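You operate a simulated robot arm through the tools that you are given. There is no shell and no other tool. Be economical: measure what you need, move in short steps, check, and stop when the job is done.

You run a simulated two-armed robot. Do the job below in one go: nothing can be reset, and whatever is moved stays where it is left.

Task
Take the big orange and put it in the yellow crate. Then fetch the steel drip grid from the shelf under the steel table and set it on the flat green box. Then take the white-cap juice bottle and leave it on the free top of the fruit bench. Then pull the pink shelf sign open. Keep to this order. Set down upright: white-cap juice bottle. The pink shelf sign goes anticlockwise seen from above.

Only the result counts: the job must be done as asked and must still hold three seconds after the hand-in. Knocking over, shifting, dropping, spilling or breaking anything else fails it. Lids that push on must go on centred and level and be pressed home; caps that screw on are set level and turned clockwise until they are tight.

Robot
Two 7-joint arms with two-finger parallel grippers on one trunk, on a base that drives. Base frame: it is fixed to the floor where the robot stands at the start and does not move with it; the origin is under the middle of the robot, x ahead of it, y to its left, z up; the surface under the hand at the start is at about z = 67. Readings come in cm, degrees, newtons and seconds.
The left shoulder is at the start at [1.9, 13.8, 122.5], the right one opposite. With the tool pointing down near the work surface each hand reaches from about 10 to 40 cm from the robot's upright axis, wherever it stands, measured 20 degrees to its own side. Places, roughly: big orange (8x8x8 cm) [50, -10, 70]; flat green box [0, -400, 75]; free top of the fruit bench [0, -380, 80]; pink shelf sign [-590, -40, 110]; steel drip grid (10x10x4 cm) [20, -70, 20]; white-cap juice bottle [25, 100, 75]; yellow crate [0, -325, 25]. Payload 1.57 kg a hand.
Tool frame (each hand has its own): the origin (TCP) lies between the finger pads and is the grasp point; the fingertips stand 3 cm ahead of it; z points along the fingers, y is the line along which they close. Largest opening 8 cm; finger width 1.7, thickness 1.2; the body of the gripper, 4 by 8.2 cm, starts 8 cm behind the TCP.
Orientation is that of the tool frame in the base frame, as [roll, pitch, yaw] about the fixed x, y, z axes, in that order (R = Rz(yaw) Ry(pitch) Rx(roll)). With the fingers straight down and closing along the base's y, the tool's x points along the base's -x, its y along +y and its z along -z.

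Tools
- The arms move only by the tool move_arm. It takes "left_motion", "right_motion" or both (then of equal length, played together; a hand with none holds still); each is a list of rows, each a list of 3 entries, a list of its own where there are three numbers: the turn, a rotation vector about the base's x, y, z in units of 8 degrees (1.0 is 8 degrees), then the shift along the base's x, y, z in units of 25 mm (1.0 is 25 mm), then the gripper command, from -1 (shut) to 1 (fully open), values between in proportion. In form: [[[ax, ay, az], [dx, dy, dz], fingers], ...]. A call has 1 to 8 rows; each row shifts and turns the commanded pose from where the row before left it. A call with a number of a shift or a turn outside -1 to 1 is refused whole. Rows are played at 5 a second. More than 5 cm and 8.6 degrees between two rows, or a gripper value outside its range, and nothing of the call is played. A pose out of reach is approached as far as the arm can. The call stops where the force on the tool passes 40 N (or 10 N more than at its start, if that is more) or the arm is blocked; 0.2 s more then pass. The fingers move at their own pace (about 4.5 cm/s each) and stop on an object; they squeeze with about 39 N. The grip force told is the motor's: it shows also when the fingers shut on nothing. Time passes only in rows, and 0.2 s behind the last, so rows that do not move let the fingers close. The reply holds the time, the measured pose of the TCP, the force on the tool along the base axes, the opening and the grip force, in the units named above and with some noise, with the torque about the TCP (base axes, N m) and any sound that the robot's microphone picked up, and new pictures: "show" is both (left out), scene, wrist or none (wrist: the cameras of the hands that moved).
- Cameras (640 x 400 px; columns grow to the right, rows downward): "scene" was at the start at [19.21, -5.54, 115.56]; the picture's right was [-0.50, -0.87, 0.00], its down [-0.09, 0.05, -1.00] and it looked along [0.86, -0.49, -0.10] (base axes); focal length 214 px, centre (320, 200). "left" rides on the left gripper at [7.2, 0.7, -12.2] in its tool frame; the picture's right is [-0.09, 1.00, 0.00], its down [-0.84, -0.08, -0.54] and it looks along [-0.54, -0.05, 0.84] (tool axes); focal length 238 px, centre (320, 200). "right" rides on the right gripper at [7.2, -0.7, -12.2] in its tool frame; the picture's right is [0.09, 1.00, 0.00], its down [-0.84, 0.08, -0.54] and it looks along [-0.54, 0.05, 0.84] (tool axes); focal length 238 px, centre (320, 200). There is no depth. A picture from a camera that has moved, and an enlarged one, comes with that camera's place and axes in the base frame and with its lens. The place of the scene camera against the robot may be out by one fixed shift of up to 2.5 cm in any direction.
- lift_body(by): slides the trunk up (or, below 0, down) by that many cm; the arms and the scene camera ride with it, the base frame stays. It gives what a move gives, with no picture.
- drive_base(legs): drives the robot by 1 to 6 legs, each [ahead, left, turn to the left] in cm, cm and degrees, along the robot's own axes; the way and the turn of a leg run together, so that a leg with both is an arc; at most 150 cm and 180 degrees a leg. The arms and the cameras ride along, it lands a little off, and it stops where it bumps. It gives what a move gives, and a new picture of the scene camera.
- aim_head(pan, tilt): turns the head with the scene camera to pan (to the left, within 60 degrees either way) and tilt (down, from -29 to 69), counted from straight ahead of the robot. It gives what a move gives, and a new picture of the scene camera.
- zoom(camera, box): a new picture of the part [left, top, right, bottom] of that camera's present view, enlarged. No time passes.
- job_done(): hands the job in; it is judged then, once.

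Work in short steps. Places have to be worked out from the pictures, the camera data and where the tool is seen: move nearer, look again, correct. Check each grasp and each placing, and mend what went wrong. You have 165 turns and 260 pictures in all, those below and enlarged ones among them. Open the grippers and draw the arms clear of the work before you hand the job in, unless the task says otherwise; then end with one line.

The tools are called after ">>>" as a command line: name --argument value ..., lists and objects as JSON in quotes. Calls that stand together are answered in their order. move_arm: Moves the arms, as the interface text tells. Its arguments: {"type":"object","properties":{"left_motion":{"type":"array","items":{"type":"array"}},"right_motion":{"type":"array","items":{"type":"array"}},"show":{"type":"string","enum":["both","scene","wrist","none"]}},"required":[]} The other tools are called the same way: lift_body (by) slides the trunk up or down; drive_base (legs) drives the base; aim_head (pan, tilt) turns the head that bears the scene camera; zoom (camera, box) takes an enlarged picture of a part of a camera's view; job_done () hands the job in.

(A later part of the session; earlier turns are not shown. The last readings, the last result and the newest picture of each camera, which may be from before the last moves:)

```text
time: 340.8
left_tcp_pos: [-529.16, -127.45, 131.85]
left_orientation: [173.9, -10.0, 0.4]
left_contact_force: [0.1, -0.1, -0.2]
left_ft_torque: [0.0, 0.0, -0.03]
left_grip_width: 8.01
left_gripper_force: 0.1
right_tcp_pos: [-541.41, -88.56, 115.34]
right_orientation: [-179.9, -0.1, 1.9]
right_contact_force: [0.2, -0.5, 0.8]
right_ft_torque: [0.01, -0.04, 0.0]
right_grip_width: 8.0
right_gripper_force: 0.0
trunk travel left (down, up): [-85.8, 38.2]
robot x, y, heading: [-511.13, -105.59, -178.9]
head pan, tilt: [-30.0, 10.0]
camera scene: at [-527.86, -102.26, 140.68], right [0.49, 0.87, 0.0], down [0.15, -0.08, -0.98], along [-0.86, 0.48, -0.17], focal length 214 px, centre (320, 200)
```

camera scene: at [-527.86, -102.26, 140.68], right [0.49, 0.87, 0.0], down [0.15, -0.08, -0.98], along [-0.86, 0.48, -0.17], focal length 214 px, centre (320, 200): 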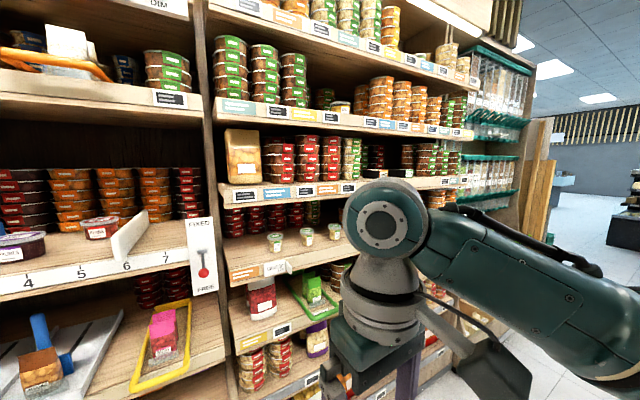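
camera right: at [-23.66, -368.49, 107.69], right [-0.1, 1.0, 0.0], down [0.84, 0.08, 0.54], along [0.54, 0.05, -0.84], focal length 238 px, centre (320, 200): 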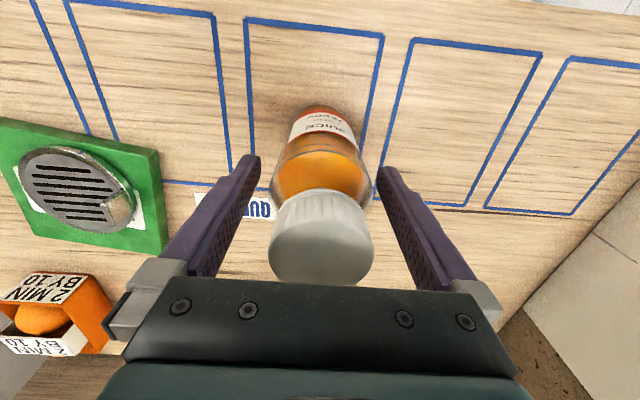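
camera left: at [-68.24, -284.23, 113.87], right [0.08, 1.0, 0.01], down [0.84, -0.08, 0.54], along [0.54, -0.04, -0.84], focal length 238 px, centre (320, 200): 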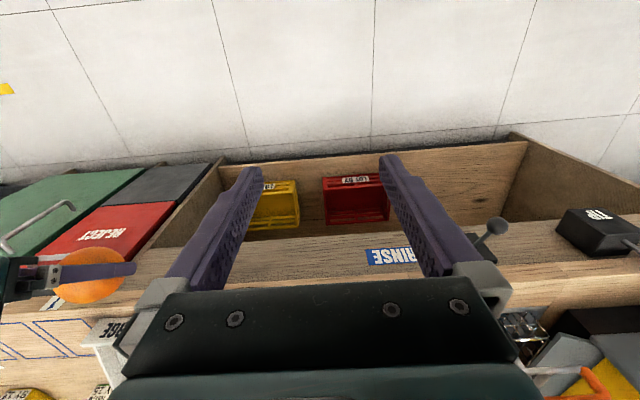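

The sign's expected place is hidden behind my arm. I strafe 60 cm further so that it comes ahead on my left.

>>> drive_base --legs '[[0, -60, -1]]'

>>> aim_head --pan 0 --tilt 20

```text
time: 344.3
left_tcp_pos: [-530.15, -65.89, 131.94]
left_orientation: [173.9, -9.9, -0.8]
left_contact_force: [-0.2, -0.2, -0.5]
left_ft_torque: [0.02, 0.01, -0.02]
left_grip_width: 8.0
left_gripper_force: 0.1
right_tcp_pos: [-541.63, -26.96, 115.44]
right_orientation: [-179.9, -0.1, 1.0]
right_contact_force: [0.0, 0.6, -0.3]
right_ft_torque: [0.03, 0.02, -0.02]
right_grip_width: 8.02
right_gripper_force: 0.0
trunk travel left (down, up): [-85.8, 38.2]
robot x, y, heading: [-511.59, -44.31, 179.9]
head pan, tilt: [-30.0, 10.0]
camera scene: at [-528.32, -40.86, 140.68], right [0.5, 0.87, 0.0], down [0.15, -0.09, -0.98], along [-0.85, 0.49, -0.17], focal length 214 px, centre (320, 200)
```

scene: 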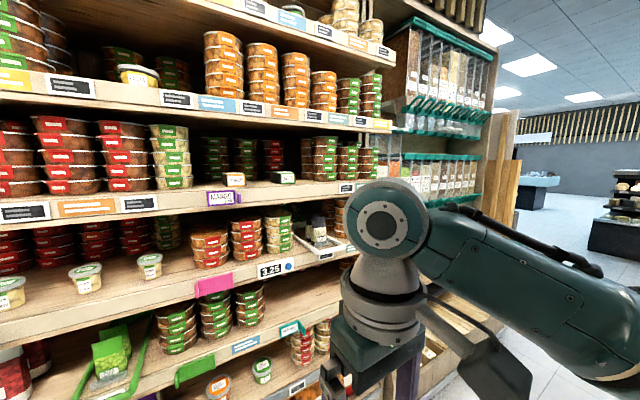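

```text
time: 345.2
left_tcp_pos: [-530.15, -66.04, 131.83]
left_orientation: [173.9, -10.0, -0.6]
left_contact_force: [0.3, 1.0, -0.9]
left_ft_torque: [0.0, 0.03, 0.0]
left_grip_width: 8.0
left_gripper_force: 0.1
right_tcp_pos: [-541.66, -26.81, 115.39]
right_orientation: [-179.9, 0.0, 0.9]
right_contact_force: [-0.6, -0.1, -0.7]
right_ft_torque: [0.02, -0.01, -0.02]
right_grip_width: 7.99
right_gripper_force: 0.0
trunk travel left (down, up): [-85.8, 38.2]
robot x, y, heading: [-512.09, -44.44, 179.9]
head pan, tilt: [0.0, 20.0]
camera scene: at [-529.58, -45.5, 139.06], right [0.0, 1.0, 0.0], down [0.34, 0.0, -0.94], along [-0.94, 0.0, -0.34], focal length 214 px, centre (320, 200)
```

scene: 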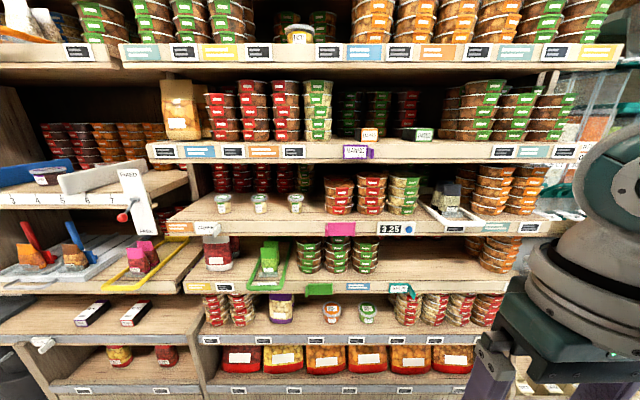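

The pink tag hangs on a shelf edge at about (340, 229). I zoom in on it.

>>> zoom --camera "scene" --box '[270, 190, 450, 302]'

```text
3.56 times, centred on (360, 246) of scene
camera zoom: at [-529.58, -45.5, 139.06], right [0.0, 1.0, 0.0], down [0.34, 0.0, -0.94], along [-0.94, 0.0, -0.34], focal length 763 px, centre (178, 36)
```

zoom: 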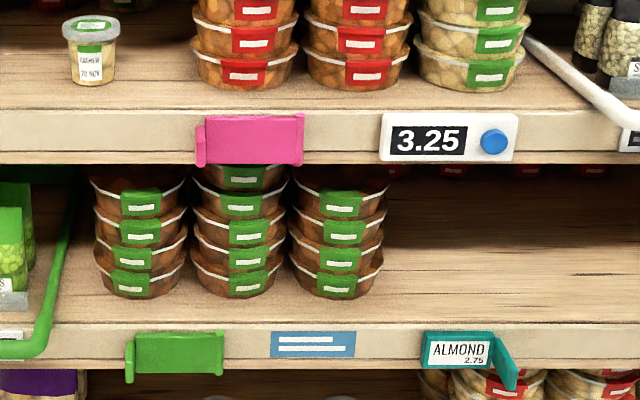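

The pink sign is about 9 cm wide at [-590, -39, 107.5], flat on the shelf edge, with a thicker rod on its left end. Anticlockwise means the hinge is on the right (+y) and the left edge swings toward me. I move nearer and to the left and look at that rod obliquely.

>>> lift_body --by -22

>>> drive_base --legs '[[12, 18, 0]]'

>>> aim_head --pan -25 --tilt 10

>>> zoom --camera "scene" --box '[240, 150, 400, 250]'

```text
time: 347.5
left_tcp_pos: [-530.22, -66.02, 109.84]
left_orientation: [173.9, -10.0, -0.7]
left_contact_force: [0.0, 0.2, -0.1]
left_ft_torque: [0.01, 0.03, 0.01]
left_grip_width: 7.98
left_gripper_force: 0.0
right_tcp_pos: [-541.64, -26.8, 93.44]
right_orientation: [180.0, 0.0, 1.0]
right_contact_force: [-0.3, -0.7, 0.7]
right_ft_torque: [0.0, 0.0, -0.01]
right_grip_width: 8.03
right_gripper_force: 0.0
trunk travel left (down, up): [-63.8, 60.2]
robot x, y, heading: [-511.51, -44.5, 179.8]
head pan, tilt: [0.0, 20.0]
```

```text
time: 349.2
left_tcp_pos: [-542.3, -84.25, 109.9]
left_orientation: [173.9, -10.0, -0.9]
left_contact_force: [0.8, -0.5, 0.3]
left_ft_torque: [-0.01, 0.01, 0.01]
left_grip_width: 7.99
left_gripper_force: 0.2
right_tcp_pos: [-553.55, -45.15, 93.46]
right_orientation: [180.0, 0.0, 0.8]
right_contact_force: [-0.6, 0.9, 0.3]
right_ft_torque: [-0.02, -0.03, 0.02]
right_grip_width: 8.02
right_gripper_force: 0.0
trunk travel left (down, up): [-63.8, 60.2]
robot x, y, heading: [-523.48, -62.81, 179.8]
head pan, tilt: [0.0, 20.0]
camera scene: at [-541.54, -63.87, 117.06], right [0.0, 1.0, 0.0], down [0.34, 0.0, -0.94], along [-0.94, 0.0, -0.34], focal length 214 px, centre (320, 200)
```

scene: 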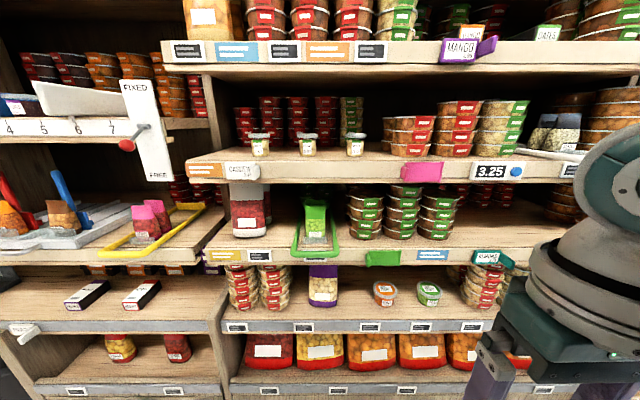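

```text
time: 350.1
left_tcp_pos: [-542.09, -84.43, 109.84]
left_orientation: [173.9, -10.0, -1.0]
left_contact_force: [0.1, 0.6, -0.5]
left_ft_torque: [0.03, -0.01, 0.03]
left_grip_width: 8.03
left_gripper_force: 0.0
right_tcp_pos: [-553.56, -45.23, 93.35]
right_orientation: [-180.0, 0.0, 0.7]
right_contact_force: [-0.2, -0.5, -0.6]
right_ft_torque: [-0.01, -0.01, 0.0]
right_grip_width: 7.99
right_gripper_force: 0.0
trunk travel left (down, up): [-63.8, 60.2]
robot x, y, heading: [-523.78, -62.99, 179.9]
head pan, tilt: [-25.0, 10.0]
camera scene: at [-540.64, -59.94, 118.68], right [0.42, 0.91, 0.0], down [0.16, -0.07, -0.98], along [-0.89, 0.42, -0.17], focal length 214 px, centre (320, 200)
```

scene: 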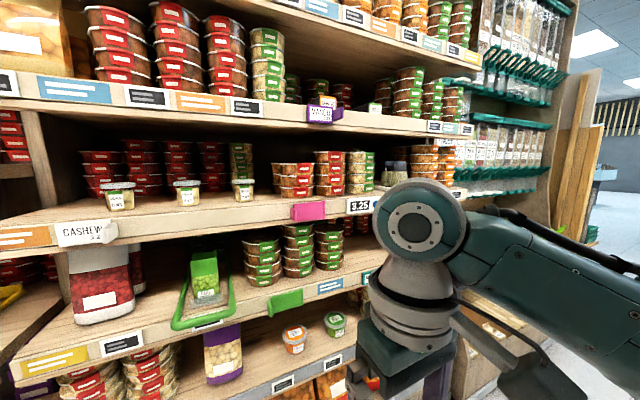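

```text
4.00 times, centred on (320, 200) of scene
camera zoom: at [-540.64, -59.94, 118.68], right [0.42, 0.91, 0.0], down [0.16, -0.07, -0.98], along [-0.89, 0.42, -0.17], focal length 858 px, centre (320, 200)
```

zoom: 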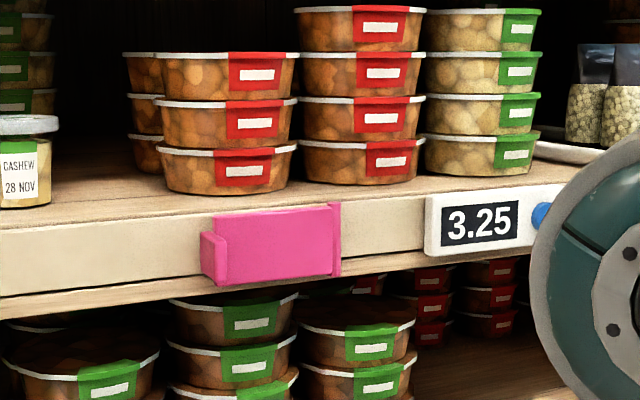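

>>> zoom --camera "scene" --box '[285, 190, 345, 228]'

>>> zoom --camera "scene" --box '[290, 80, 370, 130]'

```text
10.53 times, centred on (315, 209) of scene
camera zoom: at [-540.64, -59.94, 118.68], right [0.42, 0.91, 0.0], down [0.16, -0.07, -0.98], along [-0.89, 0.42, -0.17], focal length 2258 px, centre (373, 105)
```

zoom: 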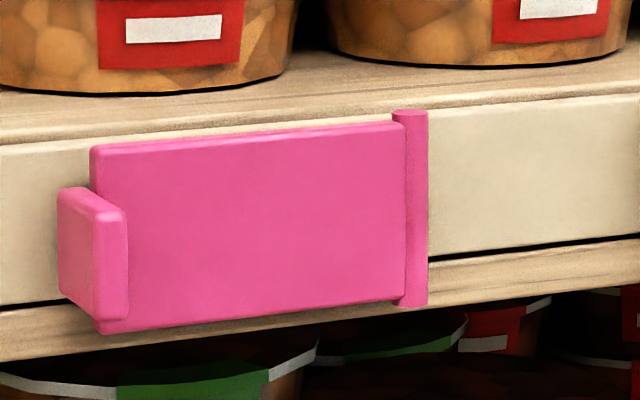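

```text
8.00 times, centred on (330, 105) of scene
camera zoom: at [-540.64, -59.94, 118.68], right [0.42, 0.91, 0.0], down [0.16, -0.07, -0.98], along [-0.89, 0.42, -0.17], focal length 1716 px, centre (240, 960)
```

zoom: 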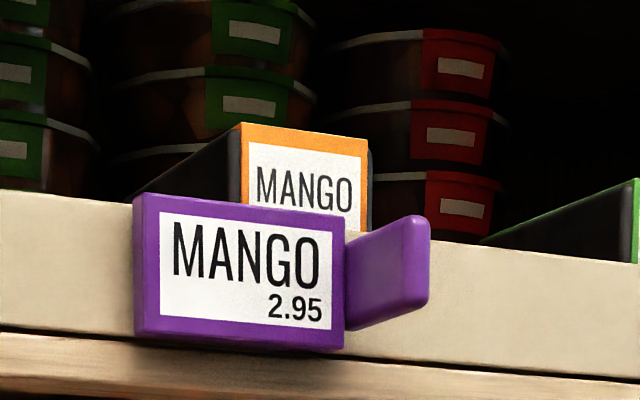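

Now it's clear: hinge pin at the right (≈[-593.3, -33.8]), and at the left end a fin sticking out toward me at ≈[-591, -43.6], z 104.7–107.4. I tilt the right hand forward (64°), fingers closing along y, to pinch that fin.

>>> move_arm --right_motion '[[[0, 1, 0], [-0.6, 0, 0.75], 0], [[0, 1, 0], [-0.6, 0, 0.75], 0], [[0, 1, 0], [-0.6, 0, 0.75], 0], [[0, 1, 0], [-0.6, 0, 0.75], 0], [[0, 1, 0], [-0.6, 0, 0.75], 0], [[0, 1, 0], [-0.6, 0, 0.75], 0], [[0, 1, 0], [-0.6, 0, 0.75], 0], [[0, 1, 0], [-0.6, 0, 0.75], 0]]' --show "both"

```text
time: 351.9
left_tcp_pos: [-542.18, -84.31, 109.85]
left_orientation: [173.9, -9.9, -1.0]
left_contact_force: [0.3, -0.2, -0.6]
left_ft_torque: [-0.02, 0.01, -0.01]
left_grip_width: 7.99
left_gripper_force: 0.1
right_tcp_pos: [-565.48, -45.16, 108.46]
right_orientation: [-178.2, 64.1, 1.9]
right_contact_force: [-0.3, -0.1, -1.2]
right_ft_torque: [-0.04, 0.03, 0.01]
right_grip_width: 3.98
right_gripper_force: 0.0
trunk travel left (down, up): [-63.8, 60.2]
robot x, y, heading: [-523.68, -63.08, 179.8]
head pan, tilt: [-25.0, 10.0]
camera scene: at [-540.64, -59.94, 118.68], right [0.43, 0.91, 0.0], down [0.16, -0.07, -0.98], along [-0.89, 0.42, -0.17], focal length 214 px, centre (320, 200)
camera right: at [-551.41, -44.46, 107.44], right [0.05, -0.99, -0.1], down [0.12, -0.09, 0.99], along [-0.99, -0.06, 0.12], focal length 238 px, centre (320, 200)
```

scene: 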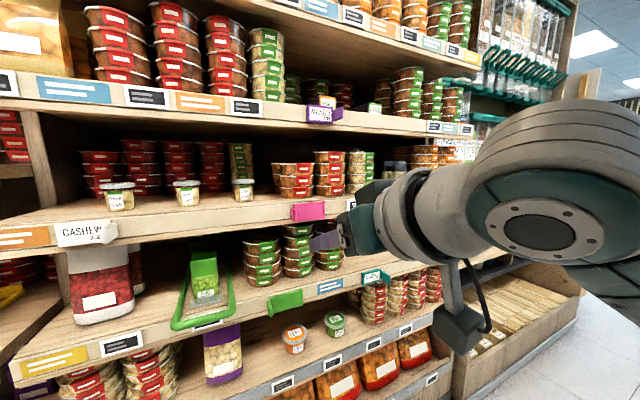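
right: 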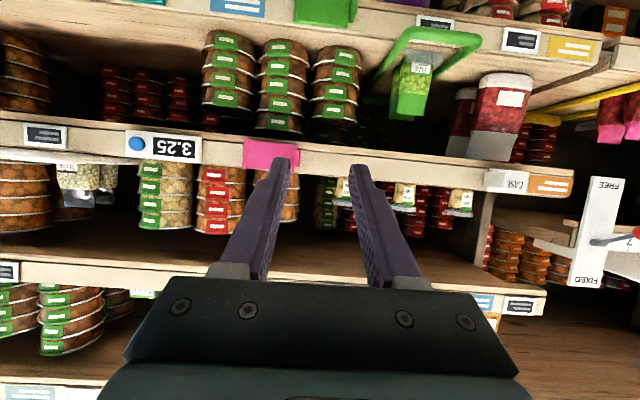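

>>> zoom --camera "right" --box '[220, 110, 380, 210]'

```text
4.00 times, centred on (300, 160) of right
camera zoom: at [-551.41, -44.46, 107.44], right [0.05, -0.99, -0.1], down [0.12, -0.09, 0.99], along [-0.99, -0.06, 0.12], focal length 953 px, centre (400, 360)
```

zoom: 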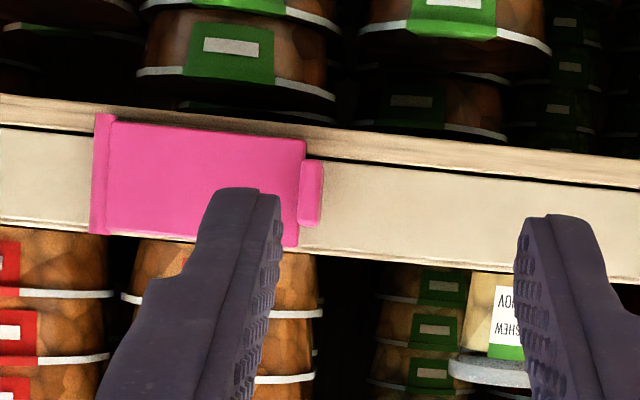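

The fin is at y≈-42.8, z≈105.8. I drive 16 cm closer and align in y.

>>> drive_base --legs '[[16, -2.4, 0]]'

>>> zoom --camera "right" --box '[160, 80, 480, 280]'

```text
time: 353.3
left_tcp_pos: [-557.59, -82.02, 109.93]
left_orientation: [173.9, -10.0, -0.7]
left_contact_force: [-0.5, -0.5, -0.8]
left_ft_torque: [0.02, 0.0, 0.04]
left_grip_width: 8.01
left_gripper_force: 0.0
right_tcp_pos: [-581.07, -42.9, 108.34]
right_orientation: [-178.5, 63.8, 2.0]
right_contact_force: [1.1, 0.4, 0.0]
right_ft_torque: [0.01, 0.03, -0.01]
right_grip_width: 3.98
right_gripper_force: 0.1
trunk travel left (down, up): [-63.8, 60.2]
robot x, y, heading: [-539.23, -60.2, 180.0]
head pan, tilt: [-25.0, 10.0]
camera scene: at [-556.17, -57.59, 118.69], right [0.42, 0.91, 0.0], down [0.16, -0.07, -0.98], along [-0.89, 0.42, -0.17], focal length 214 px, centre (320, 200)
```

scene: 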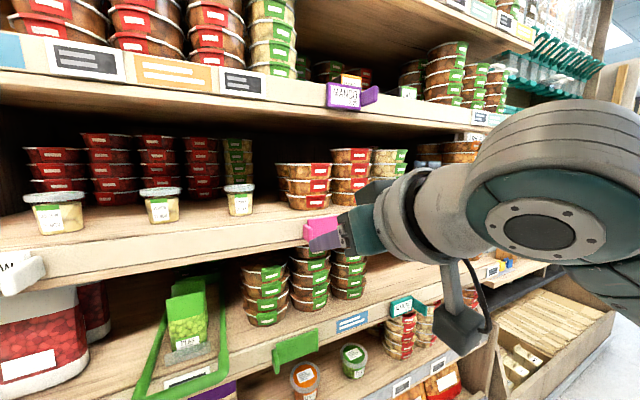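

```text
2.00 times, centred on (320, 180) of right
camera zoom: at [-566.96, -42.14, 107.43], right [0.05, -0.99, -0.1], down [0.12, -0.09, 0.99], along [-0.99, -0.06, 0.11], focal length 477 px, centre (320, 240)
```

zoom: 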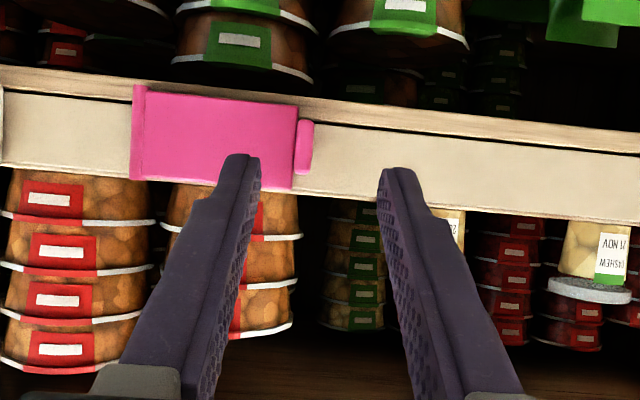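

I advance with the fingers 4 cm open around the fin: 6.5 cm ahead, 2 cm down, 0.5 cm right.

>>> move_arm --right_motion '[[[0, 0, 0], [-0.6, 0.1, -0.4], 0], [[0, 0, 0], [-0.7, 0.1, -0.4], 0], [[0, 0, 0], [-0.7, 0, 0], 0], [[0, 0, 0], [-0.6, 0, 0], 0], [[0, 0, 0], [0, 0, 0], 0]]' --show "wrist"

>>> zoom --camera "scene" --box '[270, 180, 390, 255]'

```text
time: 354.5
left_tcp_pos: [-557.54, -81.94, 109.88]
left_orientation: [174.0, -10.1, -0.7]
left_contact_force: [-0.4, -0.3, 0.3]
left_ft_torque: [-0.01, 0.01, 0.01]
left_grip_width: 8.0
left_gripper_force: 0.1
right_tcp_pos: [-587.7, -42.46, 106.51]
right_orientation: [-178.5, 63.9, 2.0]
right_contact_force: [0.0, -0.1, -0.2]
right_ft_torque: [0.02, -0.01, -0.01]
right_grip_width: 4.0
right_gripper_force: 0.1
trunk travel left (down, up): [-63.8, 60.2]
robot x, y, heading: [-539.12, -60.4, 180.3]
head pan, tilt: [-25.0, 10.0]
camera right: at [-573.54, -41.66, 105.51], right [0.05, -0.99, -0.1], down [0.12, -0.09, 0.99], along [-0.99, -0.06, 0.11], focal length 238 px, centre (320, 200)
```

right: 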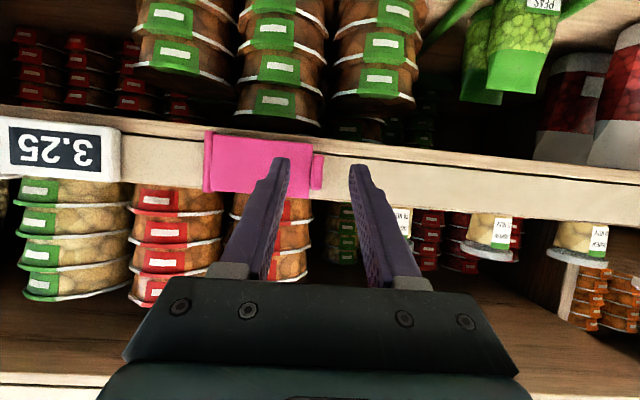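

```text
5.33 times, centred on (330, 218) of scene
camera zoom: at [-556.16, -57.59, 118.68], right [0.42, 0.91, 0.0], down [0.16, -0.07, -0.98], along [-0.89, 0.42, -0.17], focal length 1144 px, centre (267, 107)
```

zoom: 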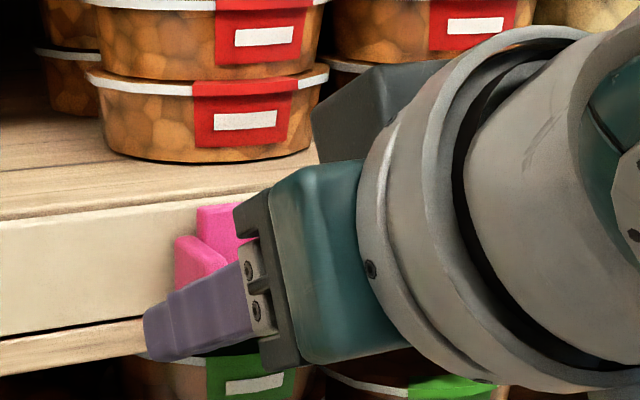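

The fingers look slightly low against the fin; I raise 0.8 cm, advance 1 cm, and look again.

>>> move_arm --right_motion '[[[0, 0, 0], [-0.2, 0.02, 0.32], 0], [[0, 0, 0], [-0.2, 0, 0], 0], [[0, 0, 0], [0, 0, 0], 0]]' --show "none"

>>> zoom --camera "right" --box '[220, 110, 420, 235]'

>>> zoom --camera "scene" --box '[270, 180, 390, 255]'

```text
time: 355.3
left_tcp_pos: [-557.69, -82.04, 109.85]
left_orientation: [173.9, -10.2, -0.7]
left_contact_force: [0.0, -0.1, 0.1]
left_ft_torque: [0.01, -0.04, 0.0]
left_grip_width: 8.01
left_gripper_force: 0.0
right_tcp_pos: [-588.62, -42.43, 107.16]
right_orientation: [-178.4, 63.8, 1.9]
right_contact_force: [-0.3, 0.0, 0.0]
right_ft_torque: [-0.01, 0.02, -0.03]
right_grip_width: 3.99
right_gripper_force: 0.0
trunk travel left (down, up): [-63.8, 60.2]
robot x, y, heading: [-539.64, -60.36, 179.9]
head pan, tilt: [-25.0, 10.0]
```

```text
3.20 times, centred on (320, 172) of right
camera zoom: at [-574.46, -41.59, 106.27], right [0.05, -0.99, -0.09], down [0.12, -0.09, 0.99], along [-0.99, -0.06, 0.11], focal length 763 px, centre (320, 288)
```

zoom: 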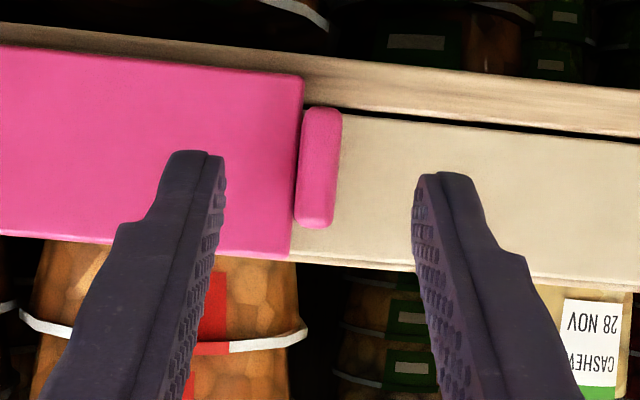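

```text
5.33 times, centred on (330, 218) of scene
camera zoom: at [-556.16, -57.59, 118.68], right [0.42, 0.91, 0.0], down [0.16, -0.07, -0.98], along [-0.89, 0.42, -0.17], focal length 1144 px, centre (267, 107)
```

zoom: 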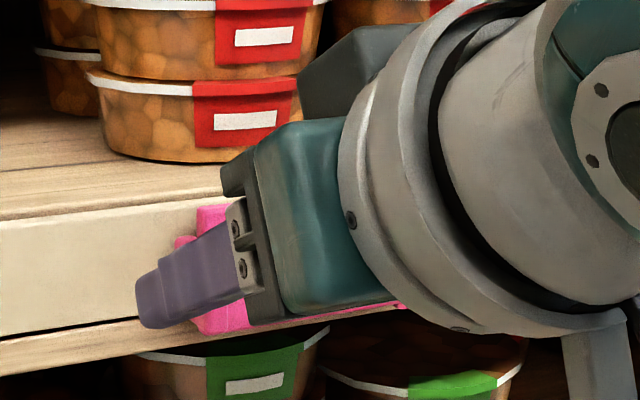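

The fin is centred between the fingertips but these barely reach it; I advance 1.3 cm and close.

>>> move_arm --right_motion '[[[0, 0, 0], [-0.26, 0, 0], 0], [[0, 0, 0], [-0.26, 0, 0], 0], [[0, 0, 0], [0, 0, 0], 0], [[0, 0, 0], [0, 0, 0], -1], [[0, 0, 0], [0, 0, 0], -1], [[0, 0, 0], [0, 0, 0], -1], [[0, 0, 0], [0, 0, 0], -1]]' --show "wrist"

```text
time: 356.9
left_tcp_pos: [-557.64, -82.0, 109.78]
left_orientation: [173.9, -10.2, -0.7]
left_contact_force: [-0.4, -0.4, -0.1]
left_ft_torque: [-0.01, 0.0, 0.02]
left_grip_width: 8.02
left_gripper_force: 0.0
right_tcp_pos: [-589.85, -42.24, 107.16]
right_orientation: [-178.5, 63.9, 1.7]
right_contact_force: [0.9, -0.2, 1.7]
right_ft_torque: [-0.4, 0.0, -0.19]
right_grip_width: 0.86
right_gripper_force: 27.4
trunk travel left (down, up): [-63.8, 60.2]
robot x, y, heading: [-538.93, -60.8, 180.1]
head pan, tilt: [-25.0, 10.0]
camera right: at [-575.74, -41.56, 106.26], right [0.05, -0.99, -0.09], down [0.12, -0.09, 0.99], along [-0.99, -0.06, 0.11], focal length 238 px, centre (320, 200)
```

right: 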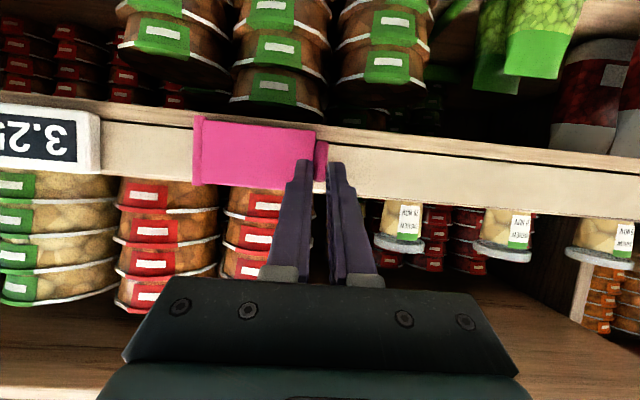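

Pinched (0.86 cm). I swing it open about the hinge, turning the hand anticlockwise with it: first 32°.

>>> move_arm --right_motion '[[[0, 0, 0.5], [0.24, 0.09, 0], -1], [[0, 0, 0.5], [0.22, 0.11, 0], -1], [[0, 0, 0.5], [0.22, 0.12, 0], -1], [[0, 0, 0.5], [0.21, 0.14, 0], -1], [[0, 0, 0.5], [0.2, 0.15, 0], -1], [[0, 0, 0.5], [0.19, 0.16, 0], -1], [[0, 0, 0.5], [0.18, 0.18, 0], -1], [[0, 0, 0.5], [0.16, 0.19, 0], -1]]' --show "both"

```text
time: 358.7
left_tcp_pos: [-557.74, -81.63, 109.88]
left_orientation: [174.2, -10.0, -0.8]
left_contact_force: [0.0, -0.5, -0.3]
left_ft_torque: [0.04, 0.01, 0.03]
left_grip_width: 8.03
left_gripper_force: 0.0
right_tcp_pos: [-586.17, -38.66, 107.34]
right_orientation: [-176.7, 63.6, 35.1]
right_contact_force: [-20.6, 26.7, -11.2]
right_ft_torque: [0.13, -0.22, -1.12]
right_grip_width: 0.96
right_gripper_force: 27.6
trunk travel left (down, up): [-63.8, 60.2]
robot x, y, heading: [-539.05, -60.18, 179.9]
head pan, tilt: [-25.0, 10.0]
camera scene: at [-556.35, -57.3, 118.73], right [0.42, 0.91, 0.0], down [0.15, -0.07, -0.99], along [-0.89, 0.42, -0.17], focal length 214 px, centre (320, 200)
camera right: at [-574.54, -30.74, 106.38], right [0.56, -0.82, -0.11], down [0.15, -0.03, 0.99], along [-0.81, -0.57, 0.11], focal length 238 px, centre (320, 200)
```

scene: 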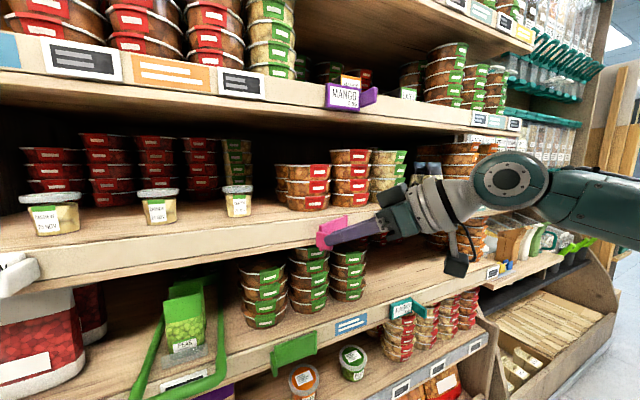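
right: 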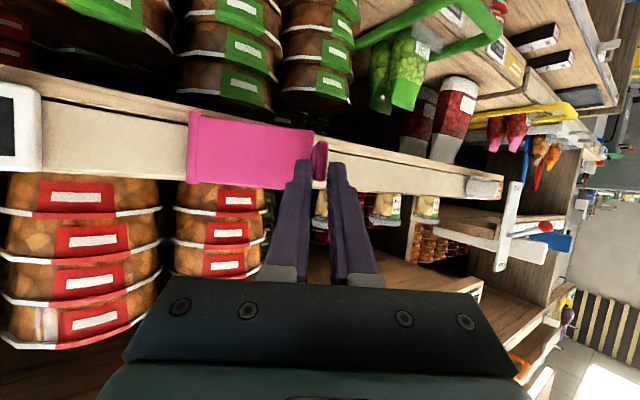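

It is swinging open (≈33°), but I pull slightly too wide; the data put the hinge nearer [-594, -34.2]. I continue on the corrected arc to ≈49°.

>>> move_arm --right_motion '[[[0, 0, 0.3], [0, 0.3, 0], -1], [[0, 0, 0.6], [0.05, 0.45, 0], -1], [[0, 0, 0.5], [0.07, 0.24, 0], -1], [[0, 0, 0.5], [0.07, 0.24, 0], -1], [[0, 0, 0], [0, 0, 0], -1]]' --show "both"

```text
time: 359.9
left_tcp_pos: [-557.59, -81.94, 109.88]
left_orientation: [173.8, -10.2, -0.8]
left_contact_force: [-0.3, 1.4, -0.3]
left_ft_torque: [-0.01, 0.01, 0.0]
left_grip_width: 8.01
left_gripper_force: 0.1
right_tcp_pos: [-585.13, -36.65, 107.3]
right_orientation: [-178.6, 64.1, 49.2]
right_contact_force: [9.8, -3.6, 11.1]
right_ft_torque: [-0.2, -0.59, 0.09]
right_grip_width: 0.96
right_gripper_force: 27.9
trunk travel left (down, up): [-63.8, 60.2]
robot x, y, heading: [-539.19, -60.58, 179.7]
head pan, tilt: [-25.0, 10.0]
camera scene: at [-556.1, -57.61, 118.69], right [0.42, 0.91, 0.0], down [0.16, -0.07, -0.98], along [-0.89, 0.42, -0.17], focal length 214 px, centre (320, 200)
camera right: at [-576.28, -25.69, 106.26], right [0.77, -0.64, -0.09], down [0.15, 0.03, 0.99], along [-0.63, -0.77, 0.12], focal length 238 px, centre (320, 200)
```

scene: 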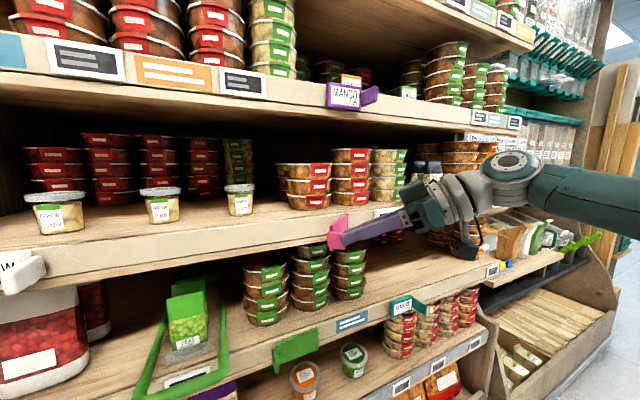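
right: 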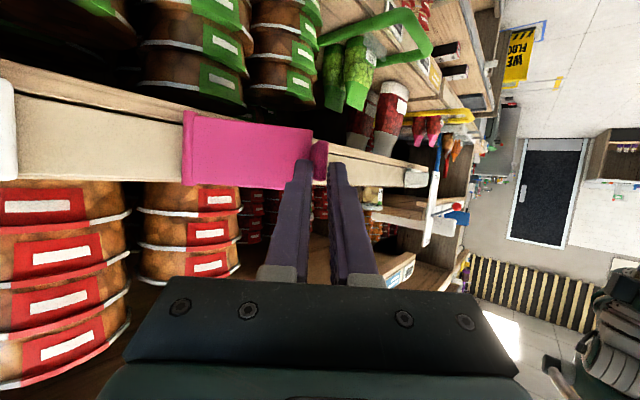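

Open about 49°. I release, retreat along the tool axis, and turn the hand back; then I'll push the flap from behind further open.

>>> move_arm --right_motion '[[[0, 0, 0], [0, 0, 0], -0.2], [[0, 0, 0], [0, 0, 0], 0], [[0, 0, 0], [0, 0, 0], 0], [[0, 0, 0], [0.5, 0.6, 0.3], 0], [[0, 0, 0], [0.6, 0.7, 0.3], 0], [[0, 0, 0], [0.6, 0.6, 0], 0], [[0, 0, -0.5], [0.8, -0.4, 0], 0], [[0, 0, -1], [0.8, -0.8, 0], 0]]' --show "scene"

>>> zoom --camera "scene" --box '[280, 180, 400, 255]'

```text
time: 361.7
left_tcp_pos: [-557.59, -82.03, 109.9]
left_orientation: [174.0, -10.1, -0.7]
left_contact_force: [-0.4, -0.3, -0.6]
left_ft_torque: [0.03, 0.01, 0.0]
left_grip_width: 8.01
left_gripper_force: 0.0
right_tcp_pos: [-576.99, -34.76, 108.87]
right_orientation: [-178.4, 63.9, 37.2]
right_contact_force: [-0.2, -0.2, -0.4]
right_ft_torque: [0.01, 0.0, -0.03]
right_grip_width: 4.01
right_gripper_force: 0.0
trunk travel left (down, up): [-63.8, 60.2]
robot x, y, heading: [-539.06, -60.34, 180.1]
head pan, tilt: [-25.0, 10.0]
camera scene: at [-556.15, -57.6, 118.68], right [0.42, 0.91, 0.0], down [0.16, -0.07, -0.98], along [-0.89, 0.42, -0.17], focal length 214 px, centre (320, 200)
```

scene: 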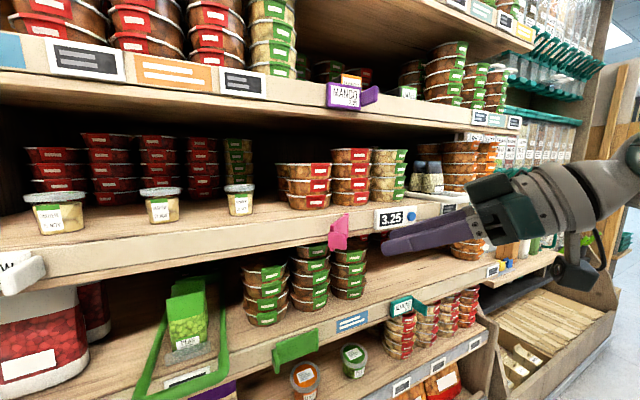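

```text
5.33 times, centred on (340, 218) of scene
camera zoom: at [-556.15, -57.6, 118.68], right [0.42, 0.91, 0.0], down [0.16, -0.07, -0.98], along [-0.89, 0.42, -0.17], focal length 1144 px, centre (213, 107)
```

zoom: 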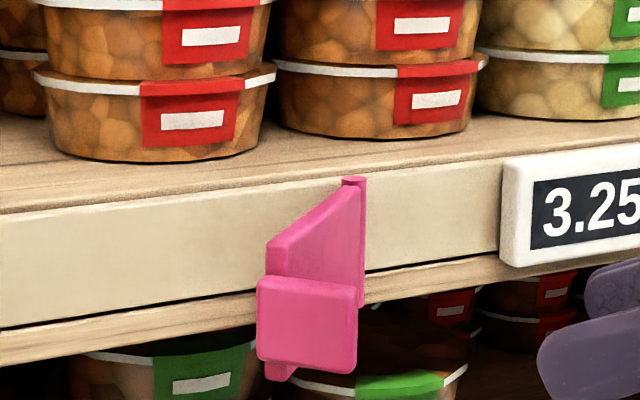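

The flap stays at about 50°. I turn the hand back to point straight ahead, on the left of the flap, fingers closed.

>>> move_arm --right_motion '[[[0, 0, -1], [0.4, -0.8, 0], -1], [[0, 0, -1], [0.3, -0.9, 0], -1], [[0, 0, -1], [0, -0.9, 0], -1], [[0, 0, -1], [0, -0.9, 0], -1], [[0, 0, -0.5], [0, -0.9, -0.2], -1], [[0, 0, 0], [0, 0, -0.3], -1]]' --show "both"

```text
time: 363.1
left_tcp_pos: [-557.55, -82.0, 109.91]
left_orientation: [173.9, -10.1, -0.7]
left_contact_force: [0.6, 0.0, -1.3]
left_ft_torque: [0.01, 0.01, 0.0]
left_grip_width: 8.01
left_gripper_force: 0.1
right_tcp_pos: [-576.88, -45.62, 106.54]
right_orientation: [-178.4, 63.9, 1.1]
right_contact_force: [0.1, -0.2, 0.5]
right_ft_torque: [-0.03, -0.02, 0.02]
right_grip_width: 0.01
right_gripper_force: 21.5
right hand out of reach, approached as far as the arm can: row 3, 4
trunk travel left (down, up): [-63.8, 60.2]
robot x, y, heading: [-539.25, -60.69, 179.8]
head pan, tilt: [-25.0, 10.0]
camera scene: at [-556.16, -57.59, 118.69], right [0.42, 0.91, 0.0], down [0.16, -0.07, -0.98], along [-0.89, 0.42, -0.17], focal length 214 px, centre (320, 200)
camera right: at [-562.81, -45.03, 105.62], right [0.04, -0.99, -0.09], down [0.12, -0.09, 0.99], along [-0.99, -0.05, 0.11], focal length 238 px, centre (320, 200)
```

scene: 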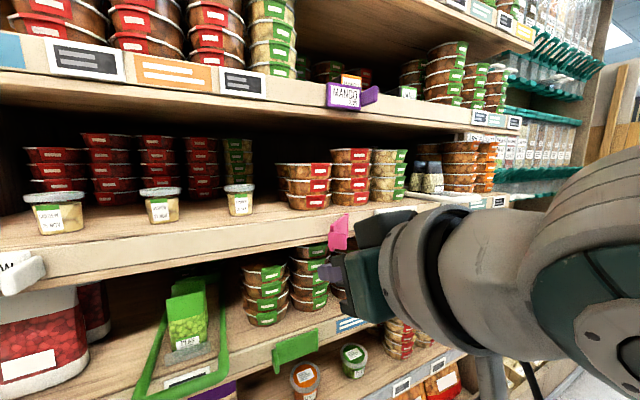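
right: 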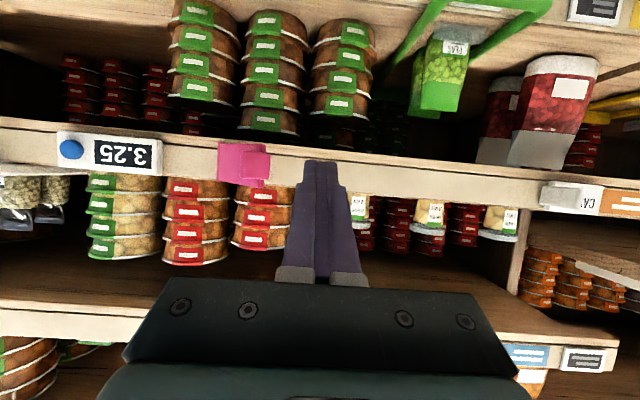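

Now I advance the closed fingertips left of the flap to just before the shelf face, then sweep right (+y) behind it.

>>> move_arm --right_motion '[[[0, 0, 0], [-0.8, 0, 0.2], -1], [[0, 0, 0], [-0.8, 0, 0], -1], [[0, 0, 0], [-0.8, 0, 0], -1], [[0, 0, 0], [-0.8, 0, 0], -1], [[0, 0, 0], [-0.8, 0, 0], -1], [[0, 0, 0], [-0.35, 0, 0], -1], [[0, 0, 0], [0, 0, 0], -1]]' --show "wrist"

>>> zoom --camera "scene" --box '[270, 180, 390, 255]'

```text
time: 364.7
left_tcp_pos: [-557.51, -82.0, 110.0]
left_orientation: [174.0, -10.1, -0.8]
left_contact_force: [0.6, 0.2, 0.3]
left_ft_torque: [-0.01, -0.01, -0.02]
left_grip_width: 7.98
left_gripper_force: 0.1
right_tcp_pos: [-587.87, -45.5, 107.0]
right_orientation: [-178.3, 63.8, 1.2]
right_contact_force: [-0.7, 0.4, 0.3]
right_ft_torque: [0.02, 0.04, 0.0]
right_grip_width: 0.0
right_gripper_force: 21.4
trunk travel left (down, up): [-63.8, 60.2]
robot x, y, heading: [-539.16, -60.46, 180.0]
head pan, tilt: [-25.0, 10.0]
camera right: at [-573.7, -44.95, 106.04], right [0.04, -0.99, -0.09], down [0.12, -0.09, 0.99], along [-0.99, -0.05, 0.11], focal length 238 px, centre (320, 200)
```

right: 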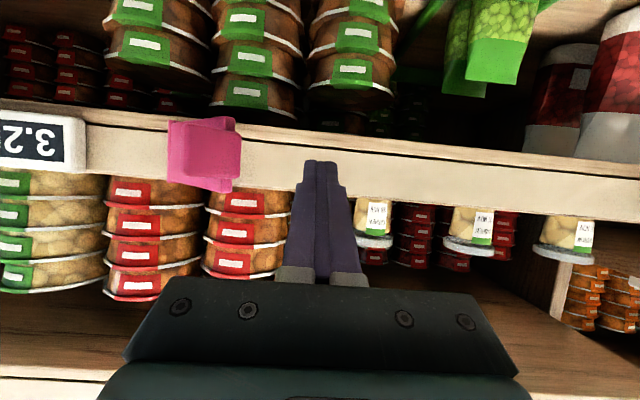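

```text
5.33 times, centred on (330, 218) of scene
camera zoom: at [-556.16, -57.59, 118.68], right [0.42, 0.91, 0.0], down [0.16, -0.07, -0.98], along [-0.89, 0.42, -0.17], focal length 1144 px, centre (267, 107)
```

zoom: 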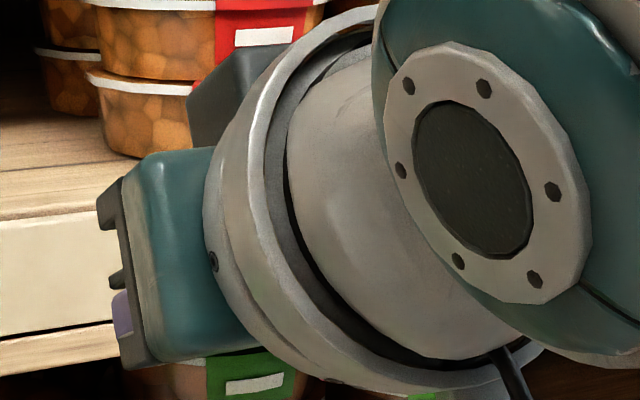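

The tips are behind the flap's level. I sweep right 10 cm.

>>> move_arm --right_motion '[[[0, 0, 0], [0, 0.5, 0], -1], [[0, 0, 0], [0, 0.5, 0], -1], [[0, 0, 0], [0, 0.5, 0], -1], [[0, 0, 0], [0, 0.5, 0], -1], [[0, 0, 0], [0, 0.5, 0], -1], [[0, 0, 0], [0, 0.5, 0], -1], [[0, 0, 0], [0, 0.5, 0], -1], [[0, 0, 0], [0, 0.5, 0], -1]]' --show "wrist"

```text
time: 365.8
left_tcp_pos: [-557.31, -82.31, 109.83]
left_orientation: [173.8, -10.2, -0.6]
left_contact_force: [0.2, -0.1, -1.0]
left_ft_torque: [-0.02, 0.01, 0.06]
left_grip_width: 8.0
left_gripper_force: 0.1
right_tcp_pos: [-587.45, -41.41, 107.13]
right_orientation: [179.2, 63.9, 0.6]
right_contact_force: [9.1, -10.6, 0.0]
right_ft_torque: [-0.08, -0.08, 0.04]
right_grip_width: 0.0
right_gripper_force: 21.3
trunk travel left (down, up): [-63.8, 60.2]
robot x, y, heading: [-538.79, -60.9, -180.0]
head pan, tilt: [-25.0, 10.0]
stopped in row 5 (right hand): the force on the tool passed its limit at 47 N (the readings are from after the stop); the commanded pose is now the measured one
camera right: at [-573.53, -40.54, 106.13], right [0.06, -0.99, -0.08], down [0.12, -0.07, 0.99], along [-0.99, -0.07, 0.12], focal length 238 px, centre (320, 200)
```

right: 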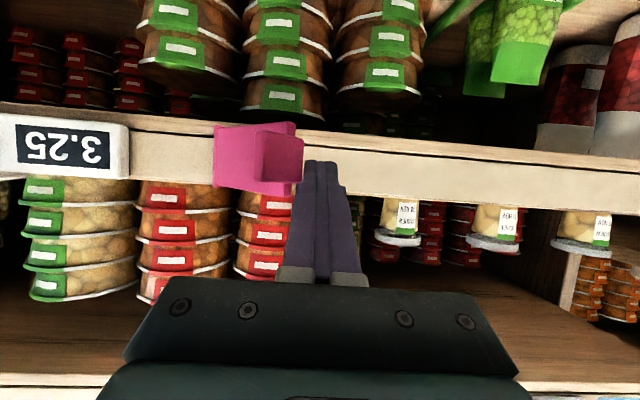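

The push was too much end-on. I follow the flap's arc instead (moving out and right together).

>>> move_arm --right_motion '[[[0, 0, 0], [0.3, 0.3, 0], -1], [[0, 0, 0], [0.28, 0.42, 0], -1], [[0, 0, 0], [0.22, 0.45, 0], -1], [[0, 0, 0], [0.16, 0.48, 0], -1], [[0, 0, 0], [0.08, 0.5, 0], -1], [[0, 0, 0], [0, 0.5, 0], -1], [[0, 0, 0], [0, 0.5, 0], -1], [[0, 0, 0], [0, 0, 0], -1]]' --show "wrist"

```text
time: 367.6
left_tcp_pos: [-557.32, -82.4, 109.98]
left_orientation: [173.7, -10.1, -0.5]
left_contact_force: [-0.1, -0.5, 0.4]
left_ft_torque: [0.01, -0.01, 0.02]
left_grip_width: 8.0
left_gripper_force: 0.0
right_tcp_pos: [-585.11, -34.44, 107.41]
right_orientation: [177.8, 64.6, 0.5]
right_contact_force: [2.8, -14.7, -0.9]
right_ft_torque: [-0.08, -0.05, -0.03]
right_grip_width: 0.0
right_gripper_force: 20.8
trunk travel left (down, up): [-63.8, 60.2]
robot x, y, heading: [-539.14, -60.54, -179.6]
head pan, tilt: [-25.0, 10.0]
stopped in row 8 (right hand): the force on the tool passed its limit at 42 N (the readings are from after the stop); the commanded pose is now the measured one
camera right: at [-571.14, -33.26, 106.27], right [0.08, -0.99, -0.07], down [0.13, -0.06, 0.99], along [-0.99, -0.09, 0.13], focal length 238 px, centre (320, 200)
```

right: 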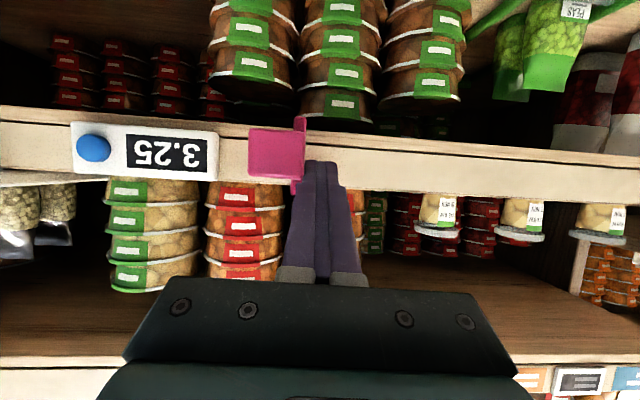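

The flap is now edge-on to me (≈90°+), and the push met a firm stop. I ease off to the left, withdraw, and check.

>>> move_arm --right_motion '[[[0, 0, 0], [0, -0.4, 0], -1], [[0, 0, 0], [0.3, -0.4, 0], -1], [[0, 0, 0], [0.8, -0.3, 0], -1], [[0, 0, 0], [0.8, 0, 0], -1], [[0, 0, 0], [0.8, 0, 0], -1], [[0, 0, 0], [0.8, 0, 0], -1]]' --show "none"

>>> drive_base --legs '[[-15, 0, 0]]'

>>> zoom --camera "scene" --box '[270, 170, 390, 245]'

```text
time: 369.0
left_tcp_pos: [-557.5, -81.98, 109.91]
left_orientation: [173.9, -10.2, -0.6]
left_contact_force: [-0.2, -0.4, 0.5]
left_ft_torque: [-0.01, -0.01, 0.04]
left_grip_width: 8.0
left_gripper_force: 0.0
right_tcp_pos: [-576.55, -36.61, 107.63]
right_orientation: [178.7, 64.6, 0.9]
right_contact_force: [0.0, -0.5, 0.6]
right_ft_torque: [0.0, 0.0, -0.02]
right_grip_width: 0.0
right_gripper_force: 21.1
trunk travel left (down, up): [-63.8, 60.2]
robot x, y, heading: [-538.83, -60.69, -180.0]
head pan, tilt: [-25.0, 10.0]
```

```text
time: 370.4
left_tcp_pos: [-542.32, -82.16, 109.89]
left_orientation: [173.9, -10.0, -0.5]
left_contact_force: [0.5, 0.1, -0.4]
left_ft_torque: [0.01, 0.0, -0.01]
left_grip_width: 7.99
left_gripper_force: 0.0
right_tcp_pos: [-561.45, -36.53, 107.59]
right_orientation: [178.8, 64.6, 0.8]
right_contact_force: [-0.2, 0.4, 0.3]
right_ft_torque: [0.04, -0.01, -0.02]
right_grip_width: 0.0
right_gripper_force: 21.5
trunk travel left (down, up): [-63.8, 60.2]
robot x, y, heading: [-524.08, -60.44, -179.9]
head pan, tilt: [-25.0, 10.0]
camera scene: at [-541.01, -57.74, 118.68], right [0.42, 0.91, 0.0], down [0.16, -0.07, -0.98], along [-0.89, 0.41, -0.17], focal length 214 px, centre (320, 200)
```

scene: 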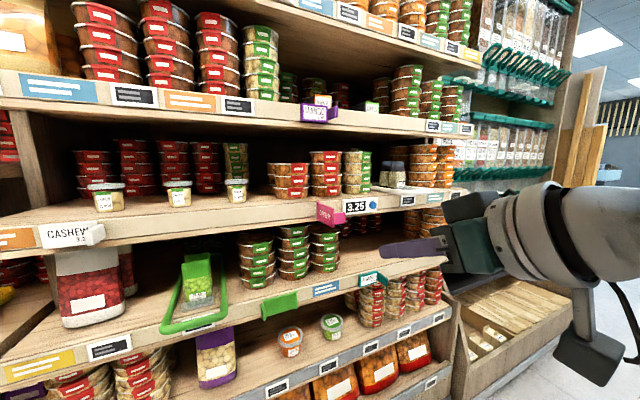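

```text
5.33 times, centred on (330, 208) of scene
camera zoom: at [-541.01, -57.74, 118.68], right [0.42, 0.91, 0.0], down [0.16, -0.07, -0.98], along [-0.89, 0.41, -0.17], focal length 1144 px, centre (267, 160)
```

zoom: 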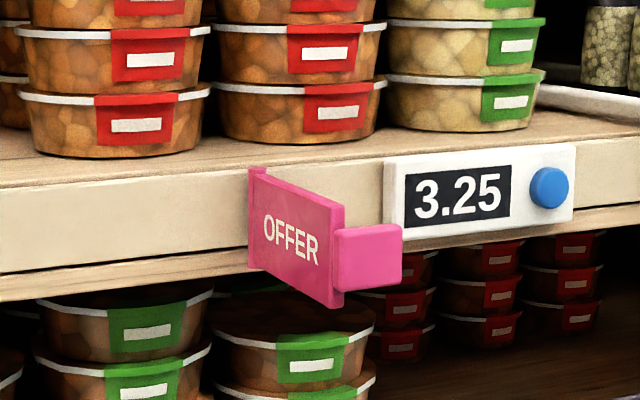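

The flap stands open at about 90° against its stop, showing "OFFER". I open the right gripper and back well clear.

>>> drive_base --legs '[[-20, 0, 0]]'

>>> move_arm --right_motion '[[[0, 0, 0], [0, 0, 0], 1], [[0, 0, 0], [0, 0, 0], 1], [[0, 0, 0], [0, 0, 0], 1], [[0, 0, 0], [0, 0, 0], 1], [[0, 0, 0], [0, 0, 0], 1]]' --show "scene"

>>> zoom --camera "scene" --box '[250, 150, 410, 250]'

```text
time: 371.9
left_tcp_pos: [-522.69, -82.04, 109.81]
left_orientation: [173.9, -10.1, -0.6]
left_contact_force: [-0.5, -0.4, 0.1]
left_ft_torque: [-0.04, -0.04, -0.05]
left_grip_width: 7.99
left_gripper_force: 0.0
right_tcp_pos: [-541.82, -36.62, 107.68]
right_orientation: [178.8, 64.7, 0.8]
right_contact_force: [-0.2, -0.5, -0.5]
right_ft_torque: [-0.01, 0.02, 0.02]
right_grip_width: 0.0
right_gripper_force: 21.6
trunk travel left (down, up): [-63.8, 60.2]
robot x, y, heading: [-504.23, -60.68, -179.9]
head pan, tilt: [-25.0, 10.0]
camera scene: at [-521.31, -57.64, 118.68], right [0.42, 0.91, 0.0], down [0.16, -0.07, -0.98], along [-0.89, 0.41, -0.17], focal length 214 px, centre (320, 200)
```

scene: 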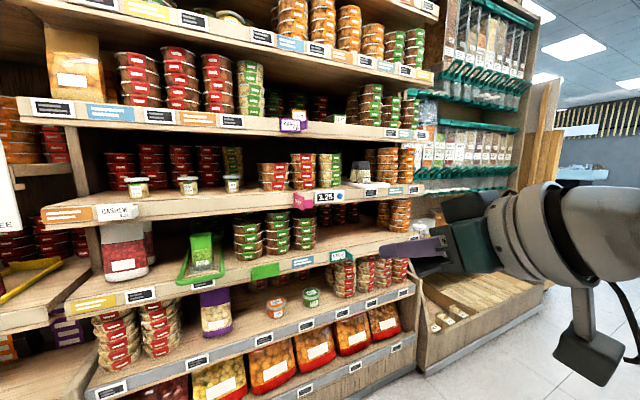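

```text
time: 373.1
left_tcp_pos: [-522.77, -82.17, 109.86]
left_orientation: [173.9, -10.1, -0.4]
left_contact_force: [-0.8, 0.9, -0.8]
left_ft_torque: [0.03, -0.01, -0.01]
left_grip_width: 8.03
left_gripper_force: 0.1
right_tcp_pos: [-541.73, -36.52, 107.56]
right_orientation: [178.8, 64.7, 0.8]
right_contact_force: [-0.7, -0.7, 0.6]
right_ft_torque: [0.0, 0.02, 0.05]
right_grip_width: 7.99
right_gripper_force: 0.0
trunk travel left (down, up): [-63.8, 60.2]
robot x, y, heading: [-504.15, -60.48, -179.8]
head pan, tilt: [-25.0, 10.0]
camera scene: at [-521.31, -57.64, 118.68], right [0.42, 0.91, 0.0], down [0.16, -0.07, -0.98], along [-0.89, 0.41, -0.17], focal length 214 px, centre (320, 200)
```

scene: 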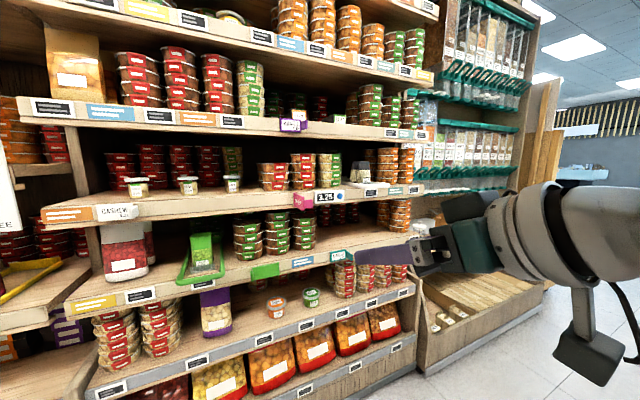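

```text
4.00 times, centred on (330, 200) of scene
camera zoom: at [-521.31, -57.64, 118.68], right [0.42, 0.91, 0.0], down [0.16, -0.07, -0.98], along [-0.89, 0.41, -0.17], focal length 858 px, centre (280, 200)
```

zoom: 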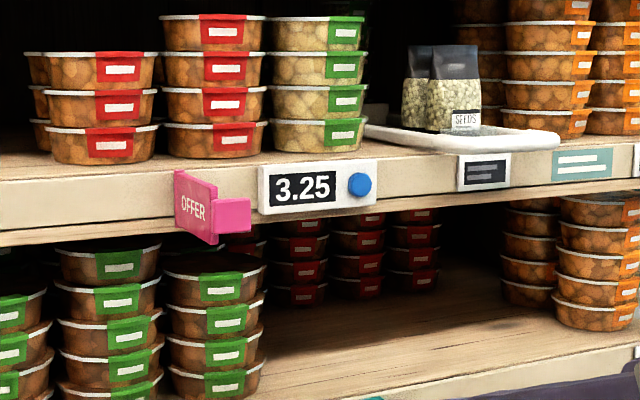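

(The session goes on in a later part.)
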